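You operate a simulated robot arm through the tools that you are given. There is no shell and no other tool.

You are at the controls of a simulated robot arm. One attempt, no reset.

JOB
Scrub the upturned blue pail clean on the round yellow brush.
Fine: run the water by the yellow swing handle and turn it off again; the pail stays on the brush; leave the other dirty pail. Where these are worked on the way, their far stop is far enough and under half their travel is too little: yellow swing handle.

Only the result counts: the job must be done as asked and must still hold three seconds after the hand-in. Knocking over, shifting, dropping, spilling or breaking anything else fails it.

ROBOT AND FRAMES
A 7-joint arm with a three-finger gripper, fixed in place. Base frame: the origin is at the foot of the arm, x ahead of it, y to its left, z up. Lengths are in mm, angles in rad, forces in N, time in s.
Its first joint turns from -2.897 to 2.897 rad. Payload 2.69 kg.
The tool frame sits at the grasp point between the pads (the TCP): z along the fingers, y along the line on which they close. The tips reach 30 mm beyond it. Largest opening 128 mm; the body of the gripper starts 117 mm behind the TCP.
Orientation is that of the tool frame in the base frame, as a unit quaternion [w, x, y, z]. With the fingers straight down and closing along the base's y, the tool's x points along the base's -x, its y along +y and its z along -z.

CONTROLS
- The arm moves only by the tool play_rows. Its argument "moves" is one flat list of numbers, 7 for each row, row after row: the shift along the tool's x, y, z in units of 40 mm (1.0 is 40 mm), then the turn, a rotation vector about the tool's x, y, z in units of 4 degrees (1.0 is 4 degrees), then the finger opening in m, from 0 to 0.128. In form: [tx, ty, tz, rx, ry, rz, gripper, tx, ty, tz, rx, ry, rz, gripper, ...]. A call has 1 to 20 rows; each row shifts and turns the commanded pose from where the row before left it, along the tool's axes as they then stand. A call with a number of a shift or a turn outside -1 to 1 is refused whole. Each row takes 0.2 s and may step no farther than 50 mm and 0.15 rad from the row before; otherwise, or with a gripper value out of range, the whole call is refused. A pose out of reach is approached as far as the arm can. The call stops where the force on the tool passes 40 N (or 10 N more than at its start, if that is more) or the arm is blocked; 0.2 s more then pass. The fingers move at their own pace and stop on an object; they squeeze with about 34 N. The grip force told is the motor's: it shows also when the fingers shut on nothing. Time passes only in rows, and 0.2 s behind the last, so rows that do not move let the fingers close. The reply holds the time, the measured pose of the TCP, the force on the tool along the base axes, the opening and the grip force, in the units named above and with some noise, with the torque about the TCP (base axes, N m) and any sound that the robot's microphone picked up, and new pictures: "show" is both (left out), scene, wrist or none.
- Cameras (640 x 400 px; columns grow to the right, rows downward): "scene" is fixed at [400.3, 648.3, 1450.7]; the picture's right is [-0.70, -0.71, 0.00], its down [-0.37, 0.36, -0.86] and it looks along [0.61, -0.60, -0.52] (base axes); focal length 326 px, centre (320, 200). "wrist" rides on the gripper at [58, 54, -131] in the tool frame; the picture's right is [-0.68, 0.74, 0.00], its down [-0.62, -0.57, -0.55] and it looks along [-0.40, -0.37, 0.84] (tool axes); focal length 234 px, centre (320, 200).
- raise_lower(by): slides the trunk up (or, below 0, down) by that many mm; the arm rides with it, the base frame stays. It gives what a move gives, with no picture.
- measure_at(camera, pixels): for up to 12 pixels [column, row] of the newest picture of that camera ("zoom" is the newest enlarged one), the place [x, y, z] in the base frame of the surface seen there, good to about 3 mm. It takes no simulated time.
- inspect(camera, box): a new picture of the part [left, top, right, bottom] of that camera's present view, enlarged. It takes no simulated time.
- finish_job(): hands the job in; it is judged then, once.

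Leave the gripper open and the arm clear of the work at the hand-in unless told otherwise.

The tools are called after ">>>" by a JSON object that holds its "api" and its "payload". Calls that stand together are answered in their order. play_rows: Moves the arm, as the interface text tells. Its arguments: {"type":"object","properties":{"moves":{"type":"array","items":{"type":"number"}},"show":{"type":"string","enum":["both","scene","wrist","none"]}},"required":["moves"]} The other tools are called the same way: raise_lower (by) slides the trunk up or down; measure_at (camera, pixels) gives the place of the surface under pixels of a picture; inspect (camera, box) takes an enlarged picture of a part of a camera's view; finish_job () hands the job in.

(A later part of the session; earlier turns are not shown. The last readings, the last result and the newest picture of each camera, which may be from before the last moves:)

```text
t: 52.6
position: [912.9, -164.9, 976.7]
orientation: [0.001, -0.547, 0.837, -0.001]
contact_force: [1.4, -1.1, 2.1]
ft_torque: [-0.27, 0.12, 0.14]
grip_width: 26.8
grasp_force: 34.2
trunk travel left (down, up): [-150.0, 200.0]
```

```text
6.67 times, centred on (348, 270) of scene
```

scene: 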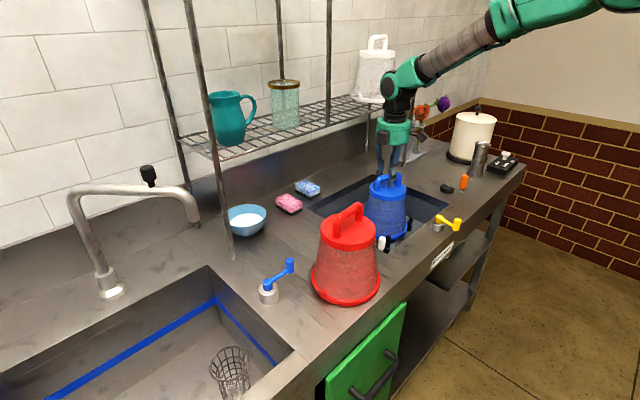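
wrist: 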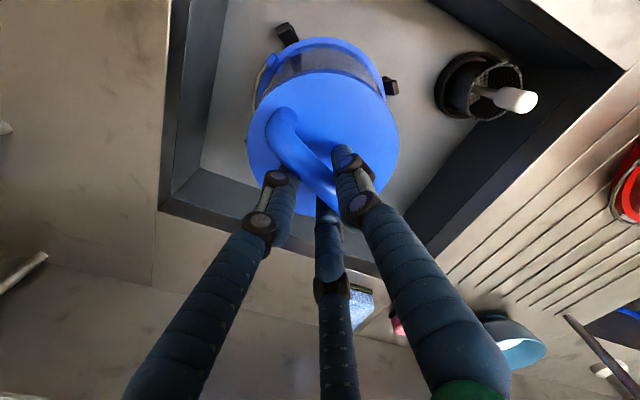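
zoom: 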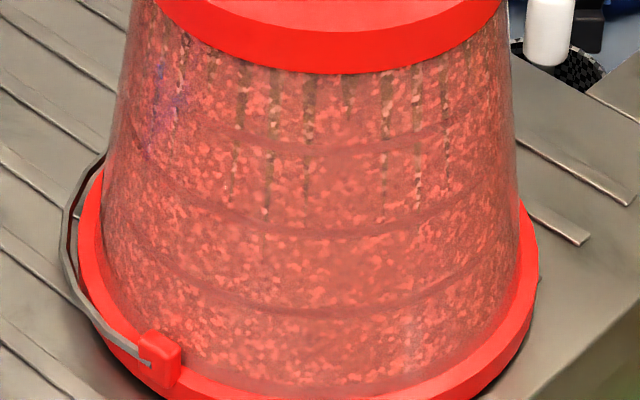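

I'll run another scrub cycle and take the same 10× zoom for a direct comparison.

>>> {"api": "play_rows", "payload": {"moves": [-0.01, 0.005, 0, 0, 0, -1, 0, -0.01, 0.005, 0, 0, 0, -1, 0, -0.01, 0.005, 0, 0, 0, -1, 0, -0.01, 0.005, 0, 0, 0, -1, 0, -0.01, 0.005, 0, 0, 0, -1, 0, -0.01, 0.005, 0, 0, 0, -1, 0, -0.01, 0.005, 0, 0, 0, -1, 0, -0.01, 0.005, 0, 0, 0, -1, 0, -0.01, 0.005, 0, 0, 0, -1, 0, -0.01, 0.005, 0, 0, 0, -1, 0, 0.01, -0.005, 0, 0, 0, 1, 0, 0.01, -0.005, 0, 0, 0, 1, 0, 0.01, -0.005, 0, 0, 0, 1, 0, 0.01, -0.005, 0, 0, 0, 1, 0, 0.01, -0.005, 0, 0, 0, 1, 0, 0.01, -0.005, 0, 0, 0, 1, 0, 0.01, -0.005, 0, 0, 0, 1, 0, 0.01, -0.005, 0, 0, 0, 1, 0, 0.01, -0.005, 0, 0, 0, 1, 0, 0.01, -0.005, 0, 0, 0, 1, 0], "show": "scene"}}

>>> {"api": "inspect", "payload": {"camera": "scene", "box": [366, 195, 412, 235]}}

>>> {"api": "inspect", "payload": {"camera": "wrist", "box": [220, 20, 420, 140]}}

```text
t: 56.9
position: [912.3, -164.0, 976.7]
orientation: [0.001, -0.547, 0.837, -0.001]
contact_force: [-0.1, 0.6, -1.2]
ft_torque: [-0.04, 0.01, -0.03]
grip_width: 26.8
grasp_force: 33.8
trunk travel left (down, up): [-150.0, 200.0]
```

scene: 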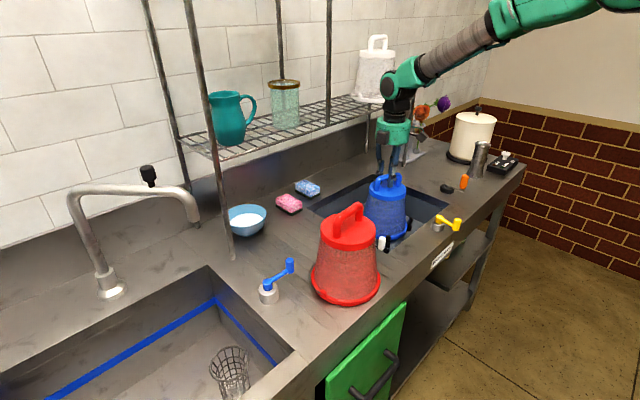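

```text
10.00 times, centred on (389, 215) of scene
```

zoom: 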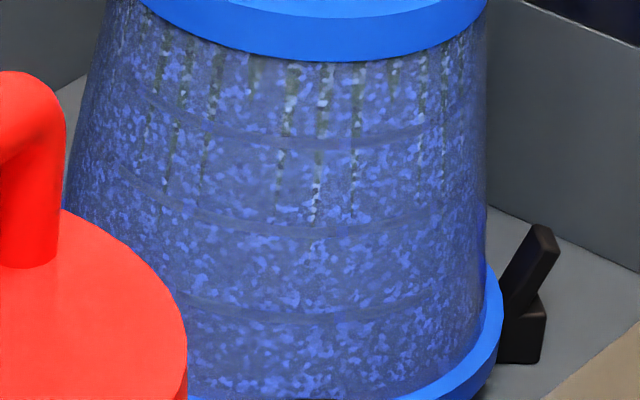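

```text
3.20 times, centred on (320, 80) of wrist
```

zoom: 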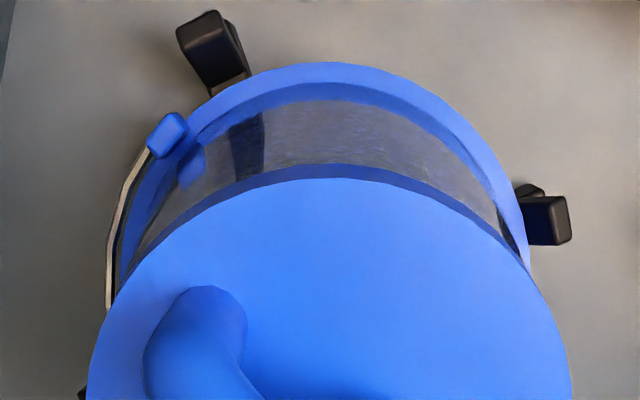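

The wall looks bluer than four seconds ago, so scrubbing is progressing. I'll run more cycles and then compare again.

>>> {"api": "play_rows", "payload": {"moves": [-0.01, 0.005, 0, 0, 0, -1, 0, -0.01, 0.005, 0, 0, 0, -1, 0, -0.01, 0.005, 0, 0, 0, -1, 0, -0.01, 0.005, 0, 0, 0, -1, 0, -0.01, 0.005, 0, 0, 0, -1, 0, -0.01, 0.005, 0, 0, 0, -1, 0, -0.01, 0.005, 0, 0, 0, -1, 0, -0.01, 0.005, 0, 0, 0, -1, 0, -0.01, 0.005, 0, 0, 0, -1, 0, -0.01, 0.005, 0, 0, 0, -1, 0, 0.01, -0.005, 0, 0, 0, 1, 0, 0.01, -0.005, 0, 0, 0, 1, 0, 0.01, -0.005, 0, 0, 0, 1, 0, 0.01, -0.005, 0, 0, 0, 1, 0, 0.01, -0.005, 0, 0, 0, 1, 0, 0.01, -0.005, 0, 0, 0, 1, 0, 0.01, -0.005, 0, 0, 0, 1, 0, 0.01, -0.005, 0, 0, 0, 1, 0, 0.01, -0.005, 0, 0, 0, 1, 0, 0.01, -0.005, 0, 0, 0, 1, 0], "show": "none"}}

>>> {"api": "inspect", "payload": {"camera": "scene", "box": [366, 195, 412, 235]}}

>>> {"api": "play_rows", "payload": {"moves": [-0.01, 0.005, 0, 0, 0, -1, 0, -0.01, 0.005, 0, 0, 0, -1, 0, -0.01, 0.005, 0, 0, 0, -1, 0, -0.01, 0.005, 0, 0, 0, -1, 0, -0.01, 0.005, 0, 0, 0, -1, 0, -0.01, 0.005, 0, 0, 0, -1, 0, -0.01, 0.005, 0, 0, 0, -1, 0, -0.01, 0.005, 0, 0, 0, -1, 0, -0.01, 0.005, 0, 0, 0, -1, 0, -0.01, 0.005, 0, 0, 0, -1, 0, 0.01, -0.005, 0, 0, 0, 1, 0, 0.01, -0.005, 0, 0, 0, 1, 0, 0.01, -0.005, 0, 0, 0, 1, 0, 0.01, -0.005, 0, 0, 0, 1, 0, 0.01, -0.005, 0, 0, 0, 1, 0, 0.01, -0.005, 0, 0, 0, 1, 0, 0.01, -0.005, 0, 0, 0, 1, 0, 0.01, -0.005, 0, 0, 0, 1, 0, 0.01, -0.005, 0, 0, 0, 1, 0, 0.01, -0.005, 0, 0, 0, 1, 0], "show": "scene"}}

>>> {"api": "inspect", "payload": {"camera": "scene", "box": [366, 195, 412, 235]}}

```text
t: 61.0
position: [913.3, -165.6, 976.1]
orientation: [0.001, -0.548, 0.837, 0.0]
contact_force: [1.1, -0.3, -0.2]
ft_torque: [-0.16, 0.04, 0.04]
grip_width: 26.4
grasp_force: 34.0
trunk travel left (down, up): [-150.0, 200.0]
```

```text
10.00 times, centred on (389, 215) of scene
```

zoom: 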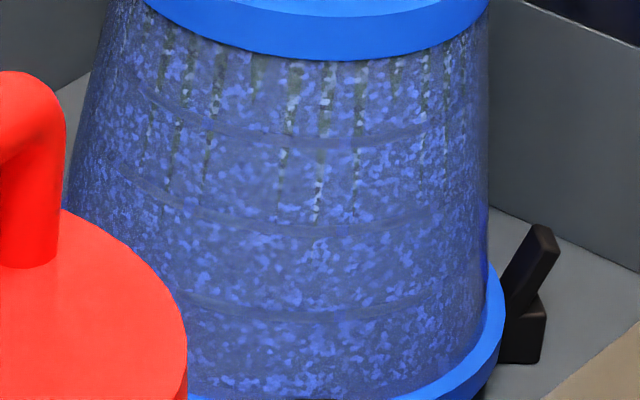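

```text
t: 65.2
position: [912.7, -167.0, 976.0]
orientation: [0.001, -0.548, 0.837, 0.0]
contact_force: [0.0, -0.6, -0.9]
ft_torque: [0.01, -0.05, -0.02]
grip_width: 26.5
grasp_force: 33.6
trunk travel left (down, up): [-150.0, 200.0]
```

scene: 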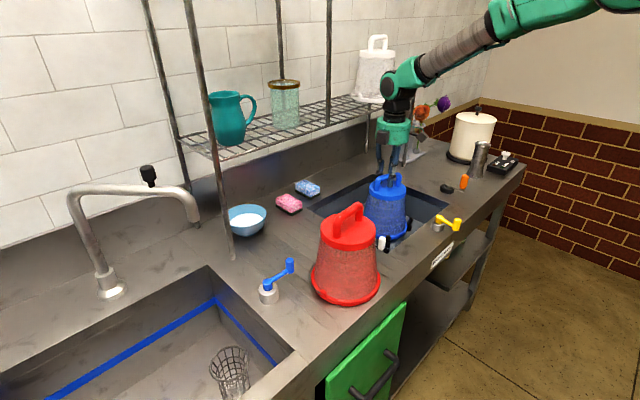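

```text
10.00 times, centred on (389, 215) of scene
```

zoom: 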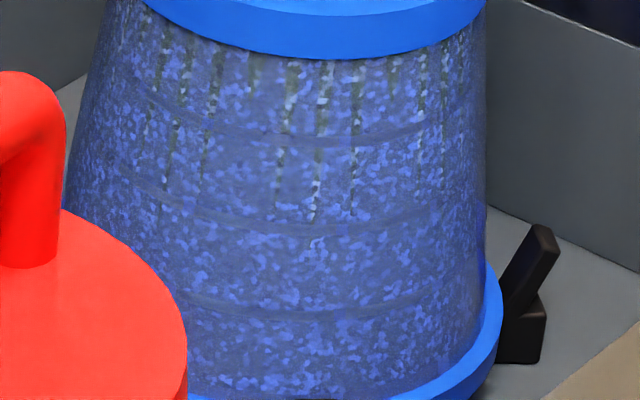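

The 10× zooms at t=57 and t=65 look nearly identical, so twisting alone isn't obviously cleaning it. I'll check the sink floor, the drain and the valve for signs of running water.

>>> {"api": "inspect", "payload": {"camera": "wrist", "box": [0, 0, 640, 400]}}

>>> {"api": "inspect", "payload": {"camera": "scene", "box": [370, 215, 430, 255]}}

>>> {"api": "inspect", "payload": {"camera": "scene", "box": [425, 205, 475, 245]}}

```text
1.00 times, centred on (320, 200) of wrist (not enlarged: the box is as wide or as high as the picture)
```

zoom: 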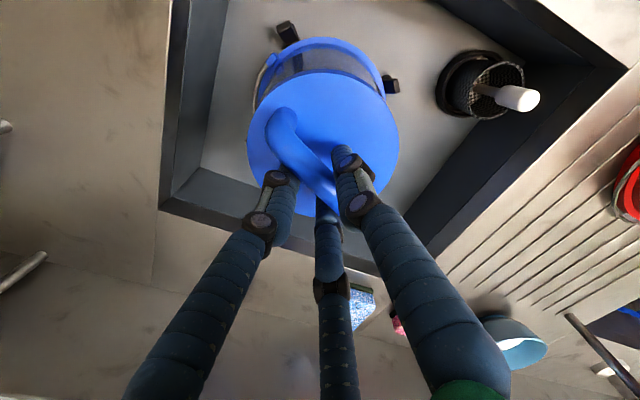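

```text
10.00 times, centred on (400, 235) of scene
```

zoom: 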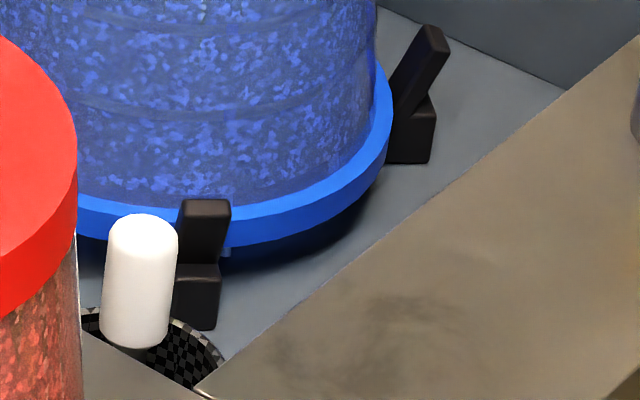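

```text
10.00 times, centred on (450, 225) of scene
```

zoom: 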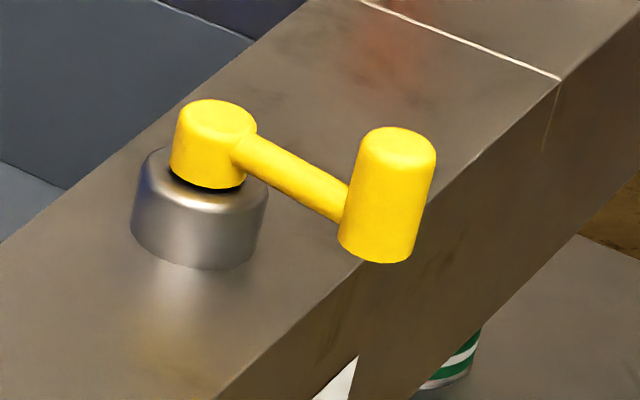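

I'll measure how the pail's rim sits relative to the support arms and stops.

>>> {"api": "inspect", "payload": {"camera": "scene", "box": [370, 215, 430, 255]}}

>>> {"api": "measure_at", "payload": {"camera": "zoom", "pixels": [[300, 220], [300, 236], [300, 250], [300, 265], [340, 215], [385, 130], [408, 140], [410, 100], [432, 40], [205, 215], [205, 255], [195, 285]]}}

```text
10.00 times, centred on (400, 235) of scene
```

zoom: 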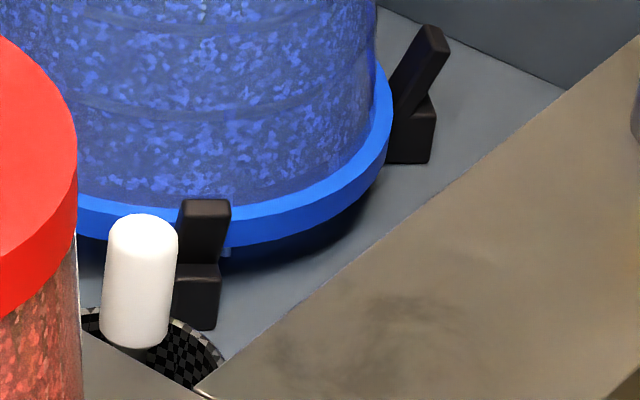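

```text
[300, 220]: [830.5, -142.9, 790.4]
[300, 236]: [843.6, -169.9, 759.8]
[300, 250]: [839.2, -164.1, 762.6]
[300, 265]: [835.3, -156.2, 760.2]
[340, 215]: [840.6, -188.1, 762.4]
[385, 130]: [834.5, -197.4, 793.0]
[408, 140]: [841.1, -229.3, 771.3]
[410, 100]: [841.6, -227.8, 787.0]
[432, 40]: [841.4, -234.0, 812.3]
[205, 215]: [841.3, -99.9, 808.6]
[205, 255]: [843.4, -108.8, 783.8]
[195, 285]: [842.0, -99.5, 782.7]
```

The pail is seated properly on the arms (rim ≈782). Next I'll try short vertical scrub strokes: lift 30 mm, with the brush staying inside the pail, and look under the rim for the brush and water.

>>> {"api": "play_rows", "payload": {"moves": [-0.01, 0.005, 0, 0, 0, -1, 0, -0.01, 0.005, 0, 0, 0, -1, 0, -0.01, 0.005, 0, 0, 0, -1, 0, -0.01, 0.005, 0, 0, 0, -1, 0, -0.01, 0.005, 0, 0, 0, -1, 0, 0, 0, -0.25, 0, 0, 0, 0, 0, 0, -0.25, 0, 0, 0, 0, 0, 0, -0.25, 0, 0, 0, 0, 0, 0, 0, 0, 0, 0, 0]}}

>>> {"api": "inspect", "payload": {"camera": "scene", "box": [366, 195, 412, 255]}}

```text
t: 67.2
position: [914.4, -163.3, 1005.8]
orientation: [0.001, -0.685, 0.728, -0.001]
contact_force: [-0.5, 0.0, -2.7]
ft_torque: [0.0, -0.03, 0.01]
grip_width: 26.6
grasp_force: 34.3
trunk travel left (down, up): [-150.0, 200.0]
```

scene: 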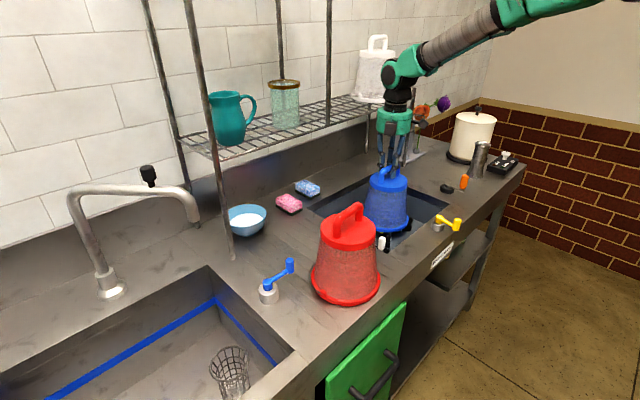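
wrist: 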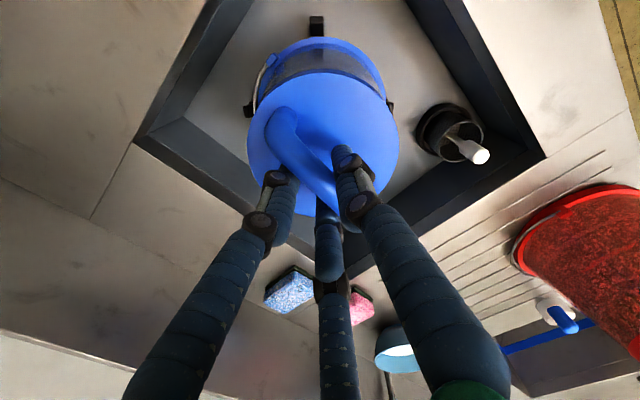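

```text
6.67 times, centred on (389, 225) of scene
```

zoom: 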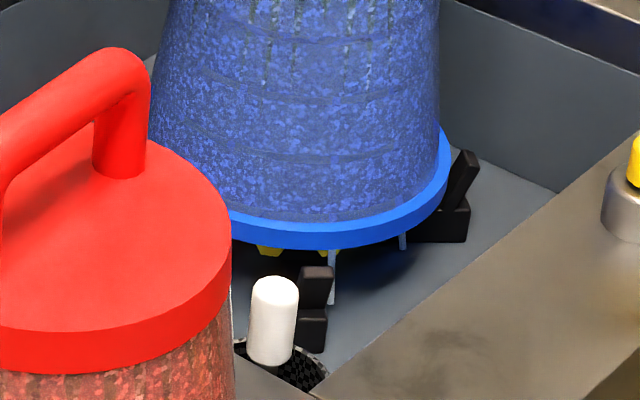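

Useful: two light-blue water streams are visible falling under the rim at zoom (330,275) and (403,240), so the water is running. I'll do vertical strokes (28 mm) with twist and compare the dirt.

>>> {"api": "play_rows", "payload": {"moves": [0, 0, 0.35, 0, 0, 1, 0, 0, 0, 0.35, 0, 0, 1, 0, 0, 0, -0.35, 0, 0, 1, 0, 0, 0, -0.35, 0, 0, 1, 0, 0, 0, 0.35, 0, 0, -1, 0, 0, 0, 0.35, 0, 0, -1, 0, 0, 0, -0.35, 0, 0, -1, 0, 0, 0, -0.35, 0, 0, -1, 0, 0, 0, 0.35, 0, 0, 1, 0, 0, 0, 0.35, 0, 0, 1, 0, 0, 0, -0.35, 0, 0, 1, 0, 0, 0, -0.35, 0, 0, 1, 0, 0, 0, 0.35, 0, 0, -1, 0, 0, 0, 0.35, 0, 0, -1, 0, 0, 0, -0.35, 0, 0, -1, 0, 0, 0, -0.35, 0, 0, -1, 0, 0, 0, 0, 0, 0, 0, 0], "show": "scene"}}

>>> {"api": "inspect", "payload": {"camera": "scene", "box": [366, 195, 412, 255]}}

```text
t: 70.8
position: [913.4, -163.4, 1005.2]
orientation: [0.001, -0.686, 0.728, 0.0]
contact_force: [-0.5, 0.4, -1.8]
ft_torque: [-0.01, -0.03, 0.02]
grip_width: 26.6
grasp_force: 34.3
trunk travel left (down, up): [-150.0, 200.0]
```

scene: 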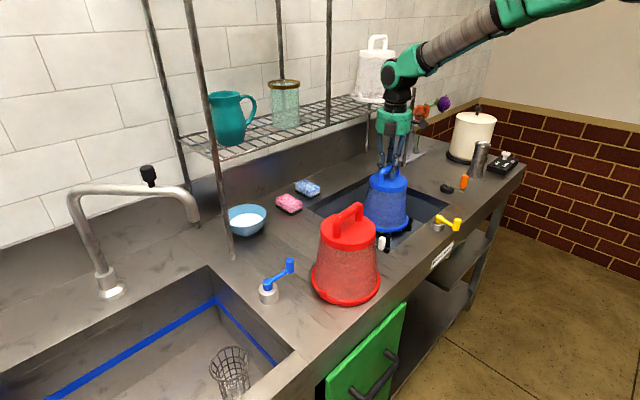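

```text
6.67 times, centred on (389, 225) of scene
```

zoom: 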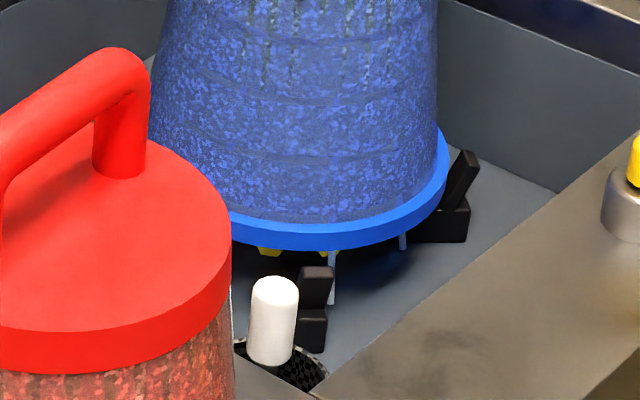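

In the same pose, the second picture looks bluer and smoother than at t=67, while the red pail is unchanged. I'll do more vertical strokes and compare again.

>>> {"api": "play_rows", "payload": {"moves": [0, 0, 0.35, 0, 0, 1, 0, 0, 0, 0.35, 0, 0, 1, 0, 0, 0, -0.35, 0, 0, 1, 0, 0, 0, -0.35, 0, 0, 1, 0, 0, 0, 0.35, 0, 0, -1, 0, 0, 0, 0.35, 0, 0, -1, 0, 0, 0, -0.35, 0, 0, -1, 0, 0, 0, -0.35, 0, 0, -1, 0, 0, 0, 0.35, 0, 0, 1, 0, 0, 0, 0.35, 0, 0, 1, 0, 0, 0, -0.35, 0, 0, 1, 0, 0, 0, -0.35, 0, 0, 1, 0, 0, 0, 0.35, 0, 0, -1, 0, 0, 0, 0.35, 0, 0, -1, 0, 0, 0, -0.35, 0, 0, -1, 0, 0, 0, -0.35, 0, 0, -1, 0, 0, 0, 0, 0, 0, 0, 0], "show": "none"}}

>>> {"api": "play_rows", "payload": {"moves": [0, 0, 0.35, 0, 0, 1, 0, 0, 0, 0.35, 0, 0, 1, 0, 0, 0, -0.35, 0, 0, 1, 0, 0, 0, -0.35, 0, 0, 1, 0, 0, 0, 0.35, 0, 0, -1, 0, 0, 0, 0.35, 0, 0, -1, 0, 0, 0, -0.35, 0, 0, -1, 0, 0, 0, -0.35, 0, 0, -1, 0, 0, 0, 0.35, 0, 0, 1, 0, 0, 0, 0.35, 0, 0, 1, 0, 0, 0, -0.35, 0, 0, 1, 0, 0, 0, -0.35, 0, 0, 1, 0, 0, 0, 0.35, 0, 0, -1, 0, 0, 0, 0.35, 0, 0, -1, 0, 0, 0, -0.35, 0, 0, -1, 0, 0, 0, -0.35, 0, 0, -1, 0, 0, 0, 0, 0, 0, 0, 0], "show": "scene"}}

>>> {"api": "inspect", "payload": {"camera": "scene", "box": [366, 195, 412, 255]}}

```text
t: 74.5
position: [913.3, -160.8, 1006.8]
orientation: [0.001, -0.686, 0.728, 0.0]
contact_force: [0.5, 0.3, -3.0]
ft_torque: [0.01, -0.03, 0.02]
grip_width: 26.4
grasp_force: 34.0
trunk travel left (down, up): [-150.0, 200.0]
```

```text
t: 78.0
position: [912.7, -162.0, 1006.4]
orientation: [0.002, -0.685, 0.728, 0.0]
contact_force: [-0.3, -0.8, -2.6]
ft_torque: [-0.01, -0.02, 0.03]
grip_width: 26.6
grasp_force: 33.8
trunk travel left (down, up): [-150.0, 200.0]
```

scene: 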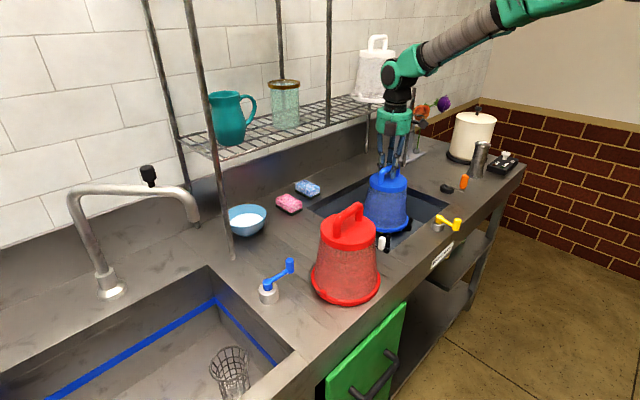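

```text
6.67 times, centred on (389, 225) of scene
```

zoom: 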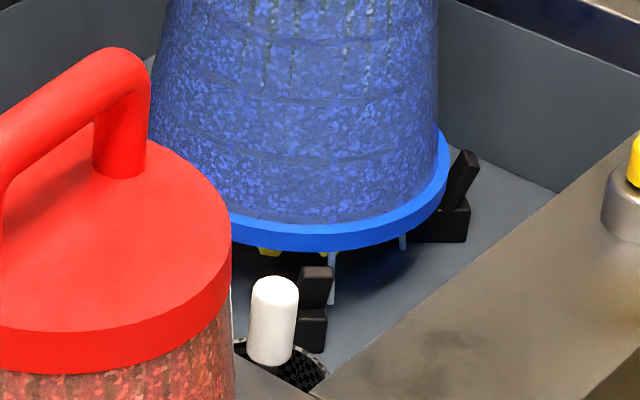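

The change is not clear. I'll re-seat the pail in the original pose and take the exact same zoom box as at t=38 for a fair comparison.

>>> {"api": "play_rows", "payload": {"moves": [0, 0, 0.25, 0, 0, 0, 0, 0, 0, 0.25, 0, 0, 0, 0, 0, 0, 0.23, 0, 0, 0, 0, 0, 0, 0, 0, 0, 0, 0], "show": "scene"}}

>>> {"api": "inspect", "payload": {"camera": "scene", "box": [350, 165, 430, 245]}}

>>> {"api": "inspect", "payload": {"camera": "scene", "box": [345, 140, 445, 260]}}

```text
t: 79.0
position: [913.6, -161.2, 977.9]
orientation: [0.002, -0.685, 0.728, 0.0]
contact_force: [-0.4, 0.6, -3.5]
ft_torque: [-0.01, -0.01, 0.0]
grip_width: 26.5
grasp_force: 34.2
trunk travel left (down, up): [-150.0, 200.0]
```

scene: 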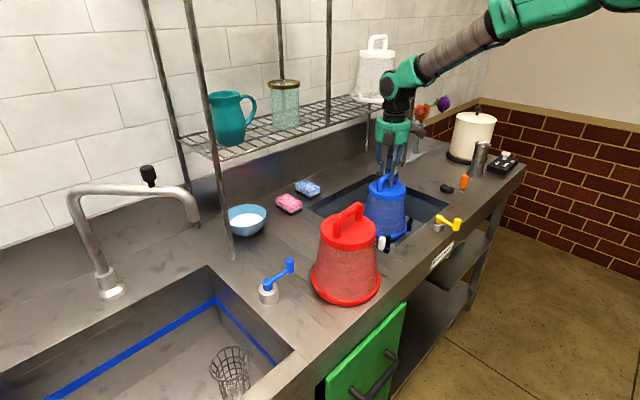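

```text
5.00 times, centred on (390, 205) of scene
```

zoom: 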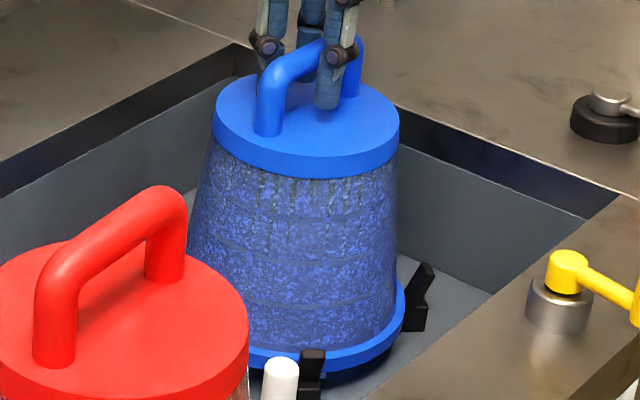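

```text
3.33 times, centred on (395, 200) of scene
```

zoom: 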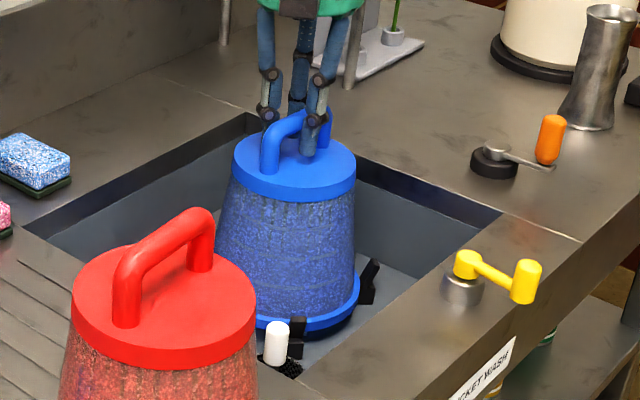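

Same pose, same look as at t=38: no real cleaning so far, although the water runs. I'll try longer vertical plunges (70 mm, rim kept below the sink edge and the brush kept inside).

>>> {"api": "play_rows", "payload": {"moves": [0, 0, -0.45, 0, 0, 0, 0, 0, 0, -0.45, 0, 0, 0, 0, 0, 0, -0.45, 0, 0, 0, 0, 0, 0, -0.4, 0, 0, 0, 0, 0, 0, 0.4, 0, 0, 0, 0, 0, 0, 0.45, 0, 0, 0, 0, 0, 0, 0.45, 0, 0, 0, 0, 0, 0, 0.45, 0, 0, 0, 0, 0, 0, -0.45, 0, 0, 0, 0, 0, 0, -0.45, 0, 0, 0, 0, 0, 0, -0.45, 0, 0, 0, 0, 0, 0, -0.4, 0, 0, 0, 0, 0, 0, 0, 0, 0, 0, 0], "show": "scene"}}

>>> {"api": "inspect", "payload": {"camera": "scene", "box": [350, 165, 430, 255]}}

```text
t: 81.8
position: [914.7, -163.1, 1049.5]
orientation: [0.002, -0.685, 0.728, -0.001]
contact_force: [-1.0, 0.0, -2.6]
ft_torque: [0.02, -0.01, 0.02]
grip_width: 26.6
grasp_force: 34.3
trunk travel left (down, up): [-150.0, 200.0]
```

scene: 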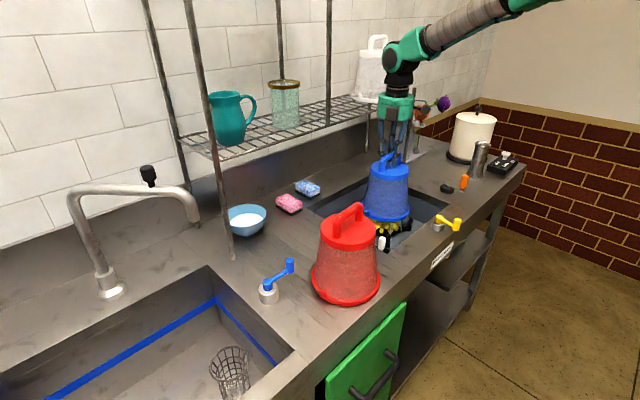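

```text
4.44 times, centred on (390, 210) of scene
```

zoom: 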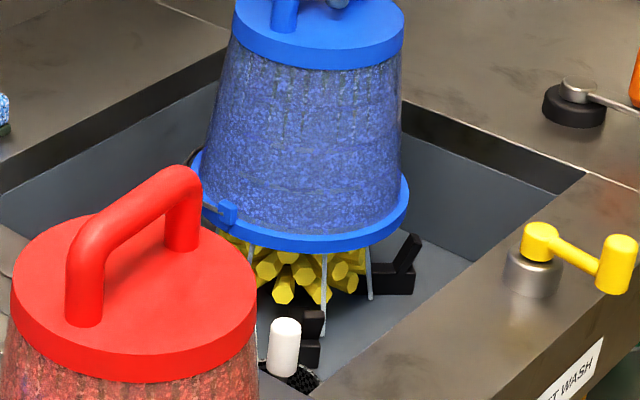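

Now I can see the brush and three water streams under the raised pail. I'll check whether the brush itself is turning by waiting 0.6 s and comparing.

>>> {"api": "inspect", "payload": {"camera": "scene", "box": [370, 210, 420, 245]}}

>>> {"api": "play_rows", "payload": {"moves": [0, 0, 0, 0, 0, 0, 0, 0, 0, 0, 0, 0, 0, 0], "show": "none"}}

>>> {"api": "inspect", "payload": {"camera": "scene", "box": [370, 210, 420, 245]}}

```text
11.43 times, centred on (395, 228) of scene
```

zoom: 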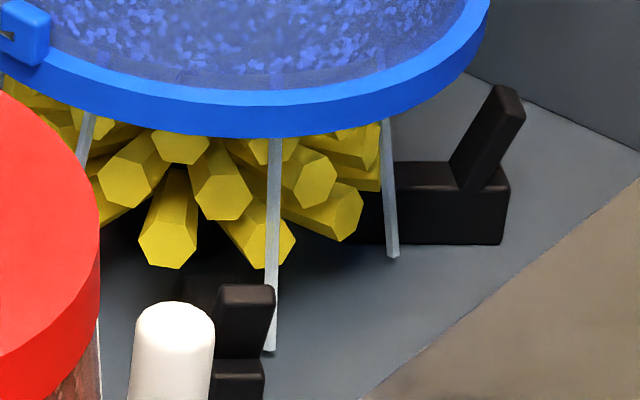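

```text
t: 82.5
position: [914.7, -162.6, 1048.0]
orientation: [0.002, -0.685, 0.728, 0.0]
contact_force: [0.3, 0.1, -2.9]
ft_torque: [0.04, -0.04, 0.0]
grip_width: 26.7
grasp_force: 34.1
trunk travel left (down, up): [-150.0, 200.0]
```

```text
11.43 times, centred on (395, 228) of scene
```

zoom: 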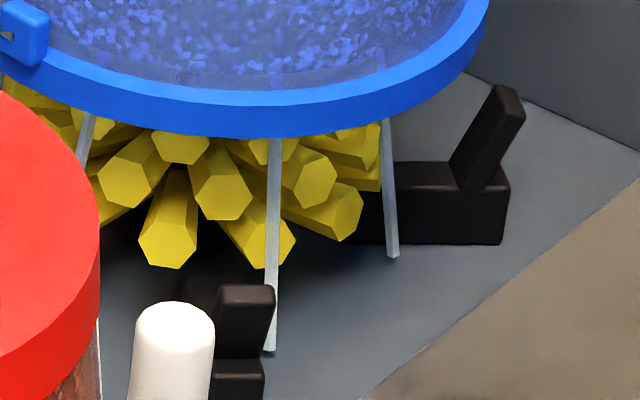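

The brush is static even with water running, so something must turn it, or the pail must be worked harder. I'll look closely at the orange crank next to this sink for a label or connection.

>>> {"api": "inspect", "payload": {"camera": "scene", "box": [430, 165, 490, 205]}}

>>> {"api": "inspect", "payload": {"camera": "wrist", "box": [0, 0, 320, 200]}}

```text
10.00 times, centred on (460, 185) of scene
```

zoom: 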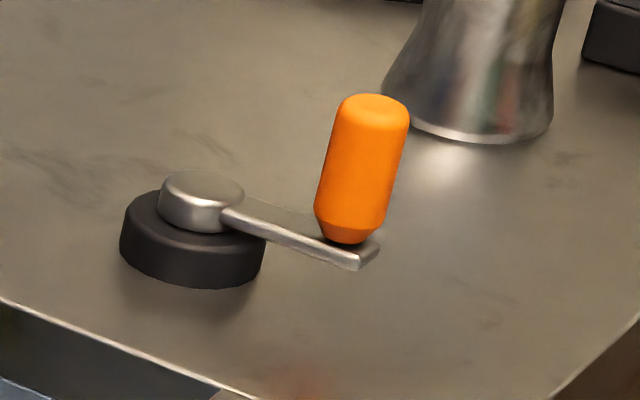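

```text
2.00 times, centred on (160, 100) of wrist
```

zoom: 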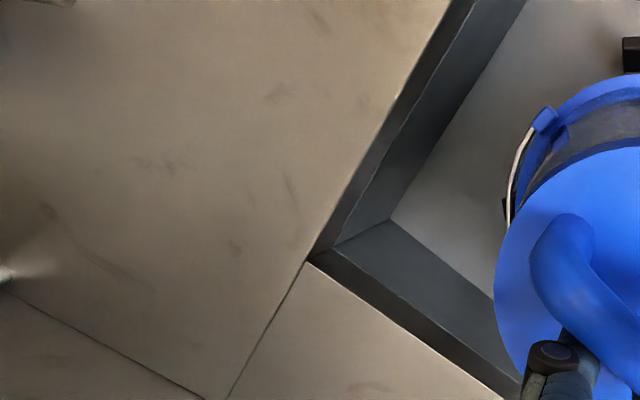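

I'll re-seat the pail and make one stronger test: a light press with a wider ±32° twist. Then I'll compare before considering the crank.

>>> {"api": "play_rows", "payload": {"moves": [0, 0, 0.5, 0, 0, 0, 0, 0, 0, 0.5, 0, 0, 0, 0, 0, 0, 0.5, 0, 0, 0, 0, 0, 0, 0.3, 0, 0, 0, 0, 0, 0, 0.06, 0, 0, 0, 0, 0, 0, 0, 0, 0, 0, 0], "show": "none"}}

```text
t: 83.8
position: [913.8, -164.5, 975.0]
orientation: [0.003, -0.685, 0.728, -0.003]
contact_force: [3.5, -1.4, 21.5]
ft_torque: [-0.08, 0.08, 0.0]
grip_width: 26.6
grasp_force: 34.3
trunk travel left (down, up): [-150.0, 200.0]
```

Seated with a 21 N press. Now twisting ±28° under this press.

>>> {"api": "play_rows", "payload": {"moves": [0.01, -0.005, 0, 0, 0, 1, 0, 0.01, -0.005, 0, 0, 0, 1, 0, 0.01, -0.005, 0, 0, 0, 1, 0, 0.01, -0.005, 0, 0, 0, 1, 0, 0.01, -0.005, 0, 0, 0, 1, 0, 0.01, -0.005, 0, 0, 0, 1, 0, 0.01, -0.005, 0, 0, 0, 1, 0, -0.01, 0.005, 0, 0, 0, -1, 0, -0.01, 0.005, 0, 0, 0, -1, 0, -0.01, 0.005, 0, 0, 0, -1, 0, -0.01, 0.005, 0, 0, 0, -1, 0, -0.01, 0.005, 0, 0, 0, -1, 0, -0.01, 0.005, 0, 0, 0, -1, 0, -0.01, 0.005, 0, 0, 0, -1, 0], "show": "scene"}}

>>> {"api": "inspect", "payload": {"camera": "scene", "box": [350, 165, 430, 245]}}

```text
t: 86.8
position: [912.7, -161.8, 975.8]
orientation: [0.002, -0.686, 0.728, -0.001]
contact_force: [1.6, 0.1, 32.4]
ft_torque: [0.32, 0.15, -0.87]
grip_width: 26.7
grasp_force: 33.8
trunk travel left (down, up): [-150.0, 200.0]
```

scene: 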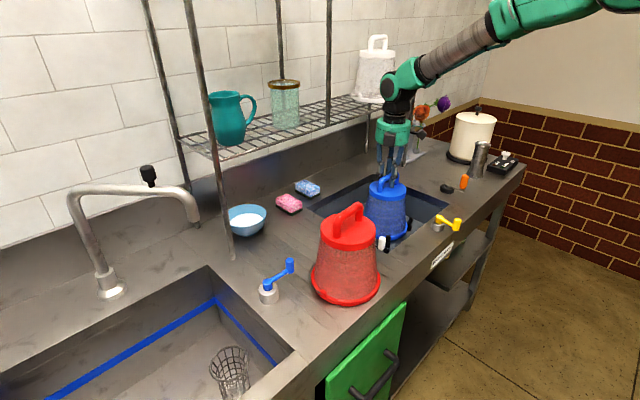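

```text
5.00 times, centred on (390, 205) of scene
```

zoom: 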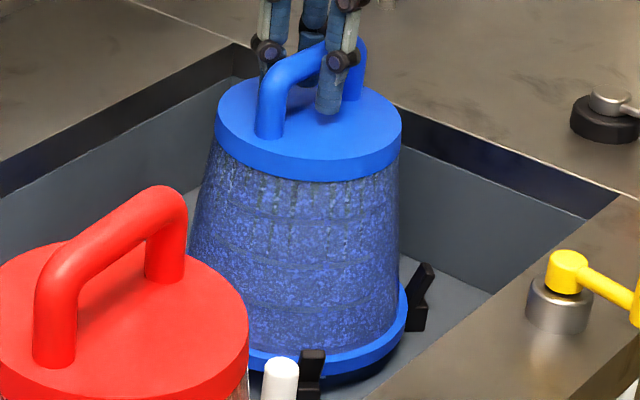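

No change under a pressed twist either. I'll relieve the press, release the pail, and go look at the orange crank. Turning it and watching the brush and pail should tell whether it drives the brush.

>>> {"api": "play_rows", "payload": {"moves": [0, 0, -0.07, 0, 0, 0, 0, 0, 0, 0, 0, 0, 0, 0, 0, 0, 0, 0, 0, 0, 0.05, 0, 0, 0, 0, 0, 0, 0.09, 0, 0, 0, 0, 0, 0, 0.09, 0, 0, -0.5, 0, 0, 0, 0.09, 0, 0, -0.8, 0, 0, 0, 0.09, 0, 0, -0.9, 0, 0, 0, 0.09, 0, 0, -0.9, 0, 0, 0, 0.09]}}

>>> {"api": "inspect", "payload": {"camera": "scene", "box": [345, 165, 465, 245]}}

```text
t: 88.8
position: [914.5, -163.1, 1100.0]
orientation: [0.001, -0.685, 0.728, 0.0]
contact_force: [-0.7, 0.1, -0.3]
ft_torque: [0.0, 0.04, -0.01]
grip_width: 90.0
grasp_force: 0.2
trunk travel left (down, up): [-150.0, 200.0]
```

scene: 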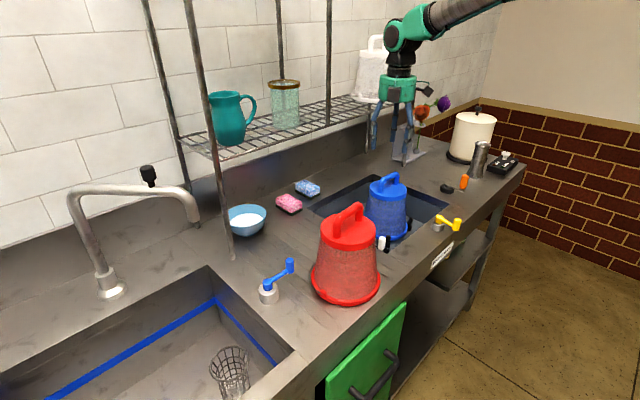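
wrist: 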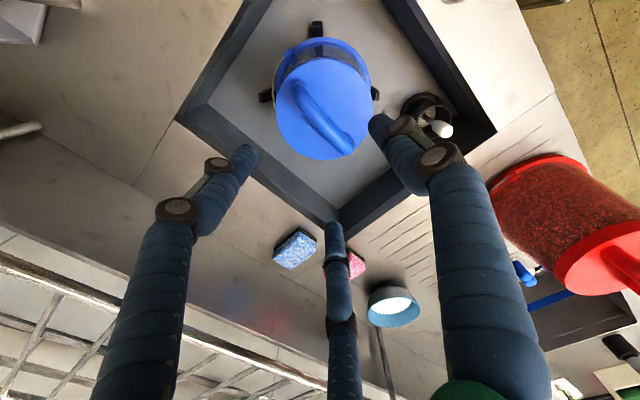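

```text
5.00 times, centred on (405, 205) of scene
```

zoom: 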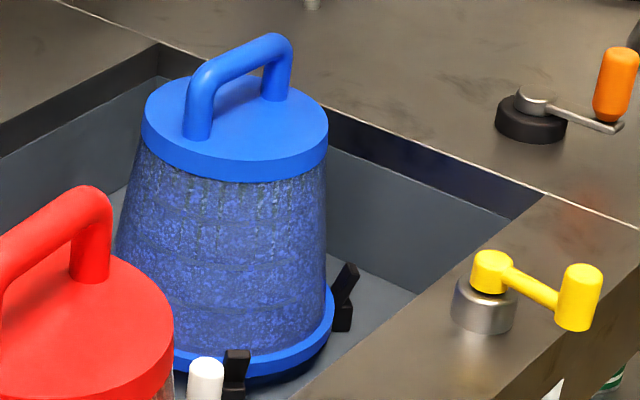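

The pail is free and seated. Measuring the crank geometry and everything around it (steel jug, pot) before moving there.

>>> {"api": "measure_at", "payload": {"camera": "scene", "pixels": [[447, 185], [447, 190], [464, 176], [463, 183], [462, 188], [456, 188], [480, 145], [474, 178], [486, 143], [470, 120], [455, 155], [500, 165]]}}

>>> {"api": "inspect", "payload": {"camera": "scene", "box": [430, 100, 530, 210]}}

```text
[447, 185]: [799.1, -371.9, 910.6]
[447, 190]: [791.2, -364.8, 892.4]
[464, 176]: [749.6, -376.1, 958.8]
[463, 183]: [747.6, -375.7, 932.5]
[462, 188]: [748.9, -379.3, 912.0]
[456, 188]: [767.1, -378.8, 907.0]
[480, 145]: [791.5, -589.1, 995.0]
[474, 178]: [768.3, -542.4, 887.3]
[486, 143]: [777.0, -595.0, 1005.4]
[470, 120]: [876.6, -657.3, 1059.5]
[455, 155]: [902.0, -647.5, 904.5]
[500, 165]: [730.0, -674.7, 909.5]
```

```text
3.64 times, centred on (480, 155) of scene
```

zoom: 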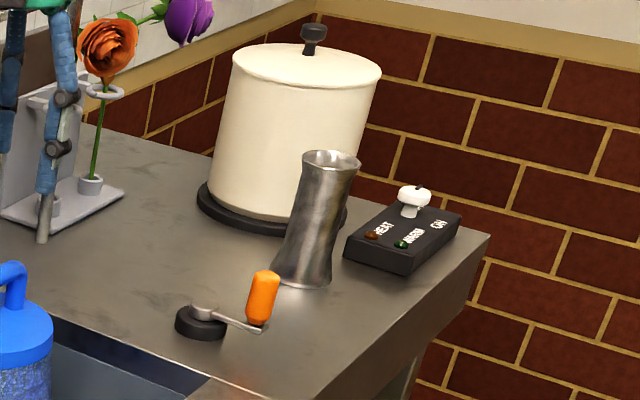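

The crank hub is at about (799,-372), with the orange grip near (750,-378), z≈912–960. The nearest neighbour is the jug 220 mm away, so there's room. Moving above the grip to look down at it.

>>> {"api": "play_rows", "payload": {"moves": [0.567, 0.364, 0, 0, 0, 0, 0.09, 0.567, 0.364, 0, 0, 0, 0, 0.09, 0.567, 0.364, 0, 0, 0, 0, 0.09, 0.567, 0.364, 0, 0, 0, 0, 0.09, 0.567, 0.364, 0, 0, 0, 0, 0.09, 0.567, 0.364, 0, 0, 0, 0, 0.09, 0.567, 0.364, 0, 0, 0, 0, 0.09, 0.567, 0.364, 0, 0, 0, 0, 0.09, 0.567, 0.364, 0, 0, 0, 0, 0.09, 0.567, 0.364, 0, 0, 0, 0, 0.09]}}

>>> {"api": "inspect", "payload": {"camera": "wrist", "box": [220, 20, 420, 220]}}

```text
t: 91.0
position: [752.7, -380.5, 1097.4]
orientation: [0.001, -0.685, 0.729, 0.0]
contact_force: [-1.4, -0.4, 0.1]
ft_torque: [0.01, 0.03, -0.01]
grip_width: 90.1
grasp_force: 0.0
trunk travel left (down, up): [-150.0, 200.0]
```

scene: 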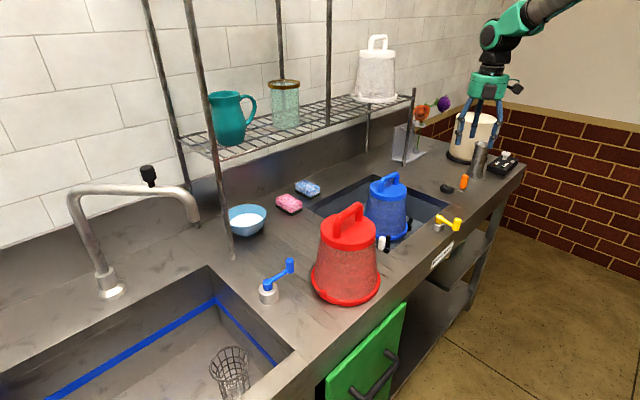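
wrist: 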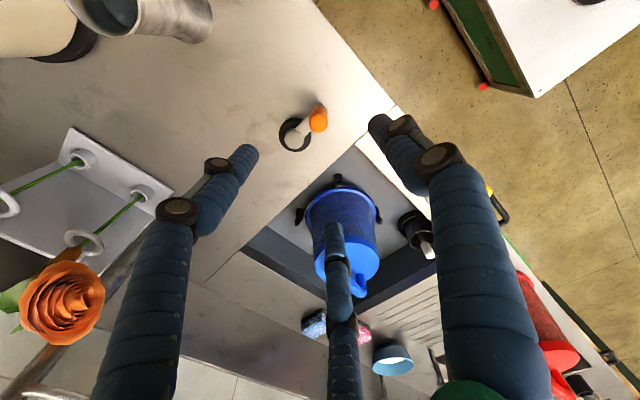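

```text
2.00 times, centred on (320, 120) of wrist
```

zoom: 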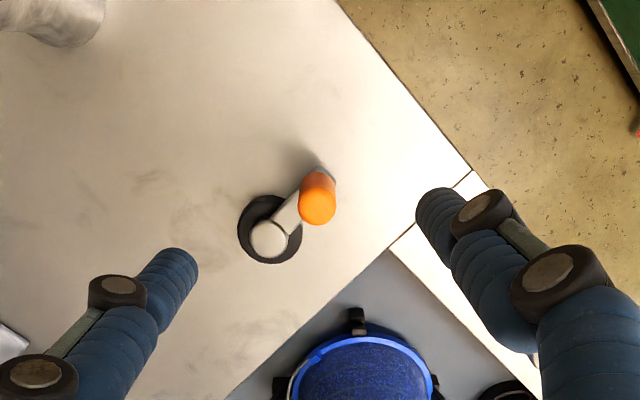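

>>> {"api": "measure_at", "payload": {"camera": "zoom", "pixels": [[317, 206], [305, 205], [330, 205], [317, 220], [317, 193], [269, 239], [262, 235], [276, 243], [290, 213], [318, 180], [245, 215], [300, 245]]}}

```text
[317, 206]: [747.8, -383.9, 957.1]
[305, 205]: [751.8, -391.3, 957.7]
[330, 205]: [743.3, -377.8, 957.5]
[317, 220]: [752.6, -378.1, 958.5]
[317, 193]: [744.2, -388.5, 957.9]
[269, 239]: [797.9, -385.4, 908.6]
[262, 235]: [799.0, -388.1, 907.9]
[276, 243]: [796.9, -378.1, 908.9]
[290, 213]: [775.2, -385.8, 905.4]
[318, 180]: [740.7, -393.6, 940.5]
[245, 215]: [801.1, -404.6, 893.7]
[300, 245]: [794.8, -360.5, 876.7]
```

The grip's top centre is at (748,-383.5,958) and the hub at (798,-384): crank radius 50 mm, arm pointing along -x. I'll descend over the grip to TCP z≈947 and close on it.

>>> {"api": "play_rows", "payload": {"moves": [0.08, 0.11, 0.7, 0, 0, 0, 0.08, 0, 0, 0.8, 0, 0, 0, 0.08, 0, 0, 0.8, 0, 0, 0, 0.08, 0, 0, 0.7, 0, 0, 0, 0.08, 0, 0, 0.4, 0, 0, 0, 0.08, 0, 0, 0.3, 0, 0, 0, 0.08, 0, 0, 0, 0, 0, 0, 0.08]}}

>>> {"api": "inspect", "payload": {"camera": "scene", "box": [430, 140, 510, 210]}}

```text
t: 92.7
position: [749.7, -385.1, 952.0]
orientation: [0.001, -0.685, 0.728, 0.0]
contact_force: [-0.8, 1.0, -0.1]
ft_torque: [-0.01, 0.04, -0.03]
grip_width: 80.2
grasp_force: 0.0
trunk travel left (down, up): [-150.0, 200.0]
```

scene: 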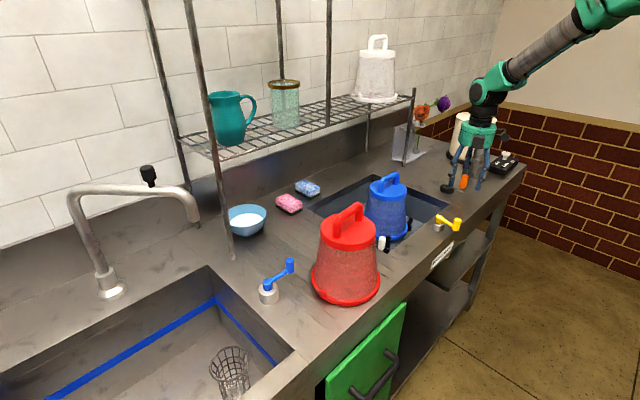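
wrist: 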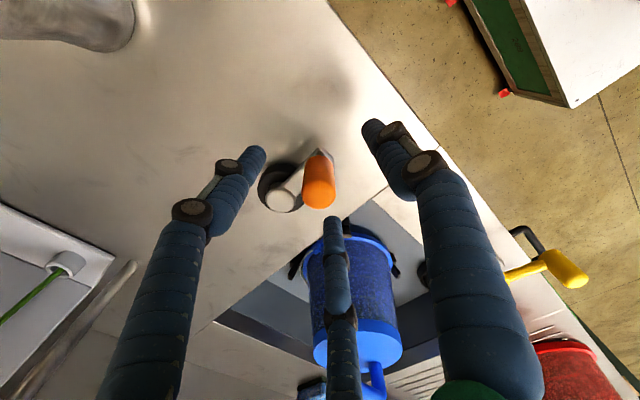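

```text
5.71 times, centred on (470, 175) of scene
```

zoom: 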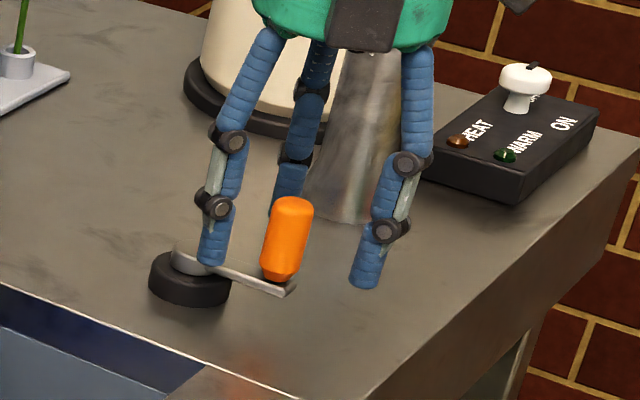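

The grip is centred between the legs. Closing on it.

>>> {"api": "play_rows", "payload": {"moves": [0, 0, 0, 0, 0, 0, 0.04, 0, 0, 0, 0, 0, 0, 0.0, 0, 0, 0, 0, 0, 0, 0.0]}}

>>> {"api": "inspect", "payload": {"camera": "scene", "box": [430, 140, 510, 210]}}

```text
t: 93.5
position: [749.3, -383.4, 951.7]
orientation: [0.002, -0.685, 0.728, 0.0]
contact_force: [5.8, 0.4, -3.2]
ft_torque: [0.02, -0.27, -0.01]
grip_width: 21.8
grasp_force: 45.2
trunk travel left (down, up): [-150.0, 200.0]
```

scene: 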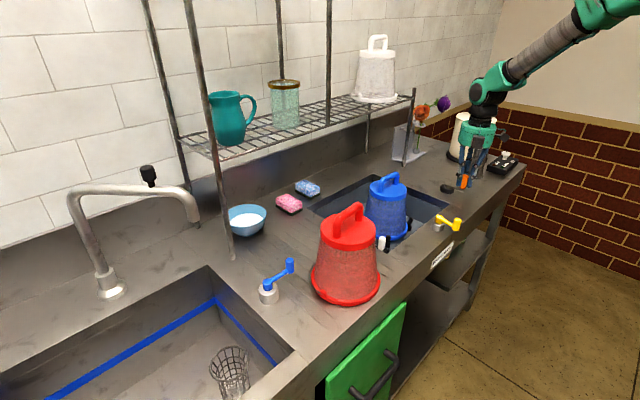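
wrist: 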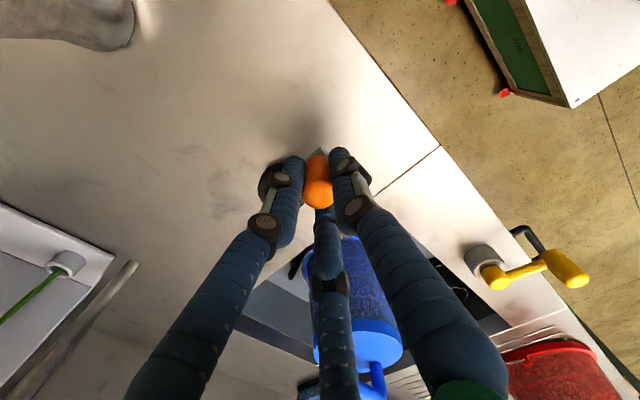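

```text
5.71 times, centred on (470, 175) of scene
```

zoom: 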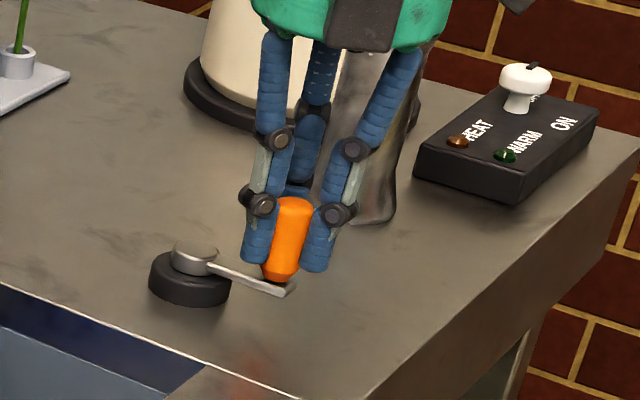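

Firm hold on the crank grip (21.8 mm). Testing a 30° turn counter-clockwise around the hub.

>>> {"api": "play_rows", "payload": {"moves": [0.2153, -0.032, 0, 0, 0, 0, 0.0, 0.2065, -0.0689, 0, 0, 0, 0, 0.0, 0.1913, -0.1037, 0, 0, 0, 0, 0.0, 0, 0, 0, 0, 0, 0, 0.0]}}

>>> {"api": "inspect", "payload": {"camera": "scene", "box": [430, 140, 510, 210]}}

```text
t: 94.5
position: [755.7, -408.6, 951.4]
orientation: [0.002, -0.685, 0.728, -0.001]
contact_force: [-2.1, -1.8, 5.9]
ft_torque: [0.01, 0.3, -0.02]
grip_width: 22.0
grasp_force: 44.9
trunk travel left (down, up): [-150.0, 200.0]
```

scene: 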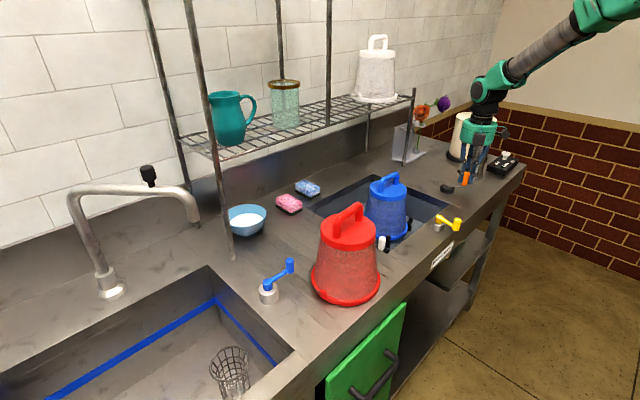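
wrist: 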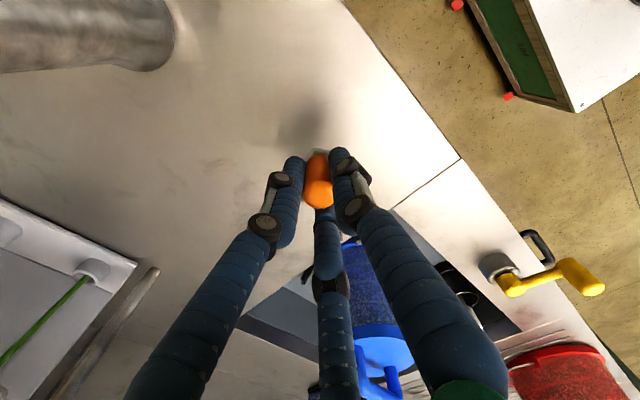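

```text
5.71 times, centred on (470, 175) of scene
```

zoom: 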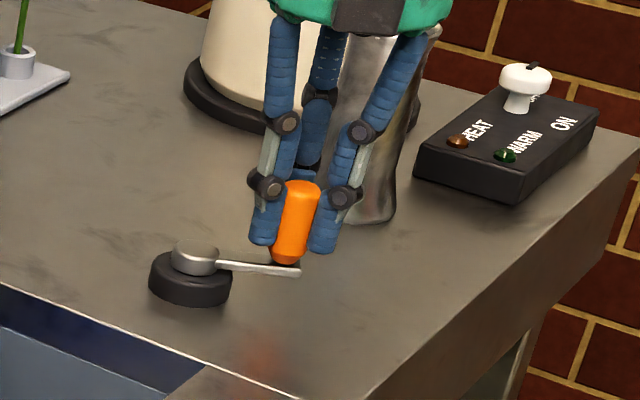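

The crank turns freely. I'll continue counter-clockwise through another 150° and check the forces and the pail.

>>> {"api": "play_rows", "payload": {"moves": [0.2462, -0.214, 0, 0, 0, 0, 0, 0.1824, -0.2704, 0, 0, 0, 0, 0, 0.1062, -0.3084, 0, 0, 0, 0, 0, 0.0228, -0.3254, 0, 0, 0, 0, 0, -0.0622, -0.3202, 0, 0, 0, 0, 0, -0.143, -0.2932, 0, 0, 0, 0, 0, -0.214, -0.2462, 0, 0, 0, 0, 0, -0.2704, -0.1824, 0, 0, 0, 0, 0, -0.3084, -0.1062, 0, 0, 0, 0, 0, -0.3254, -0.0228, 0, 0, 0, 0, 0], "show": "scene"}}

>>> {"api": "inspect", "payload": {"camera": "scene", "box": [345, 165, 465, 245]}}

```text
t: 96.7
position: [850.8, -382.0, 951.7]
orientation: [0.002, -0.685, 0.728, -0.001]
contact_force: [13.1, 0.3, 10.3]
ft_torque: [-0.12, -0.04, -0.05]
grip_width: 21.8
grasp_force: 45.1
trunk travel left (down, up): [-150.0, 200.0]
```

scene: 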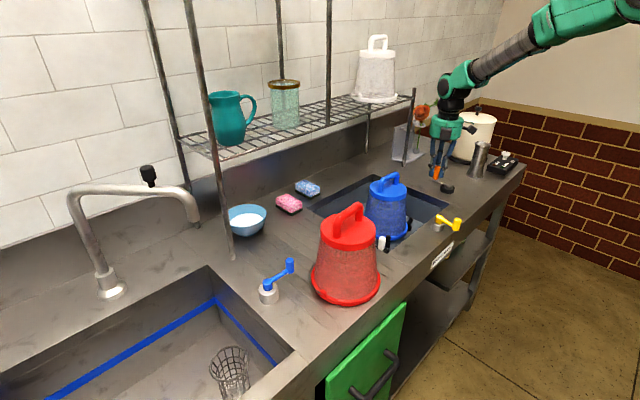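

```text
5.00 times, centred on (405, 205) of scene
```

zoom: 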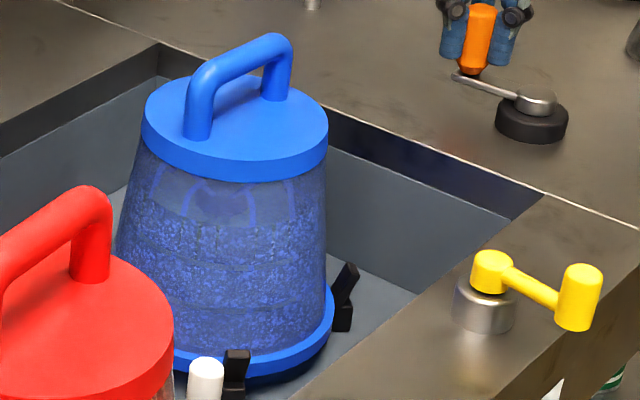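

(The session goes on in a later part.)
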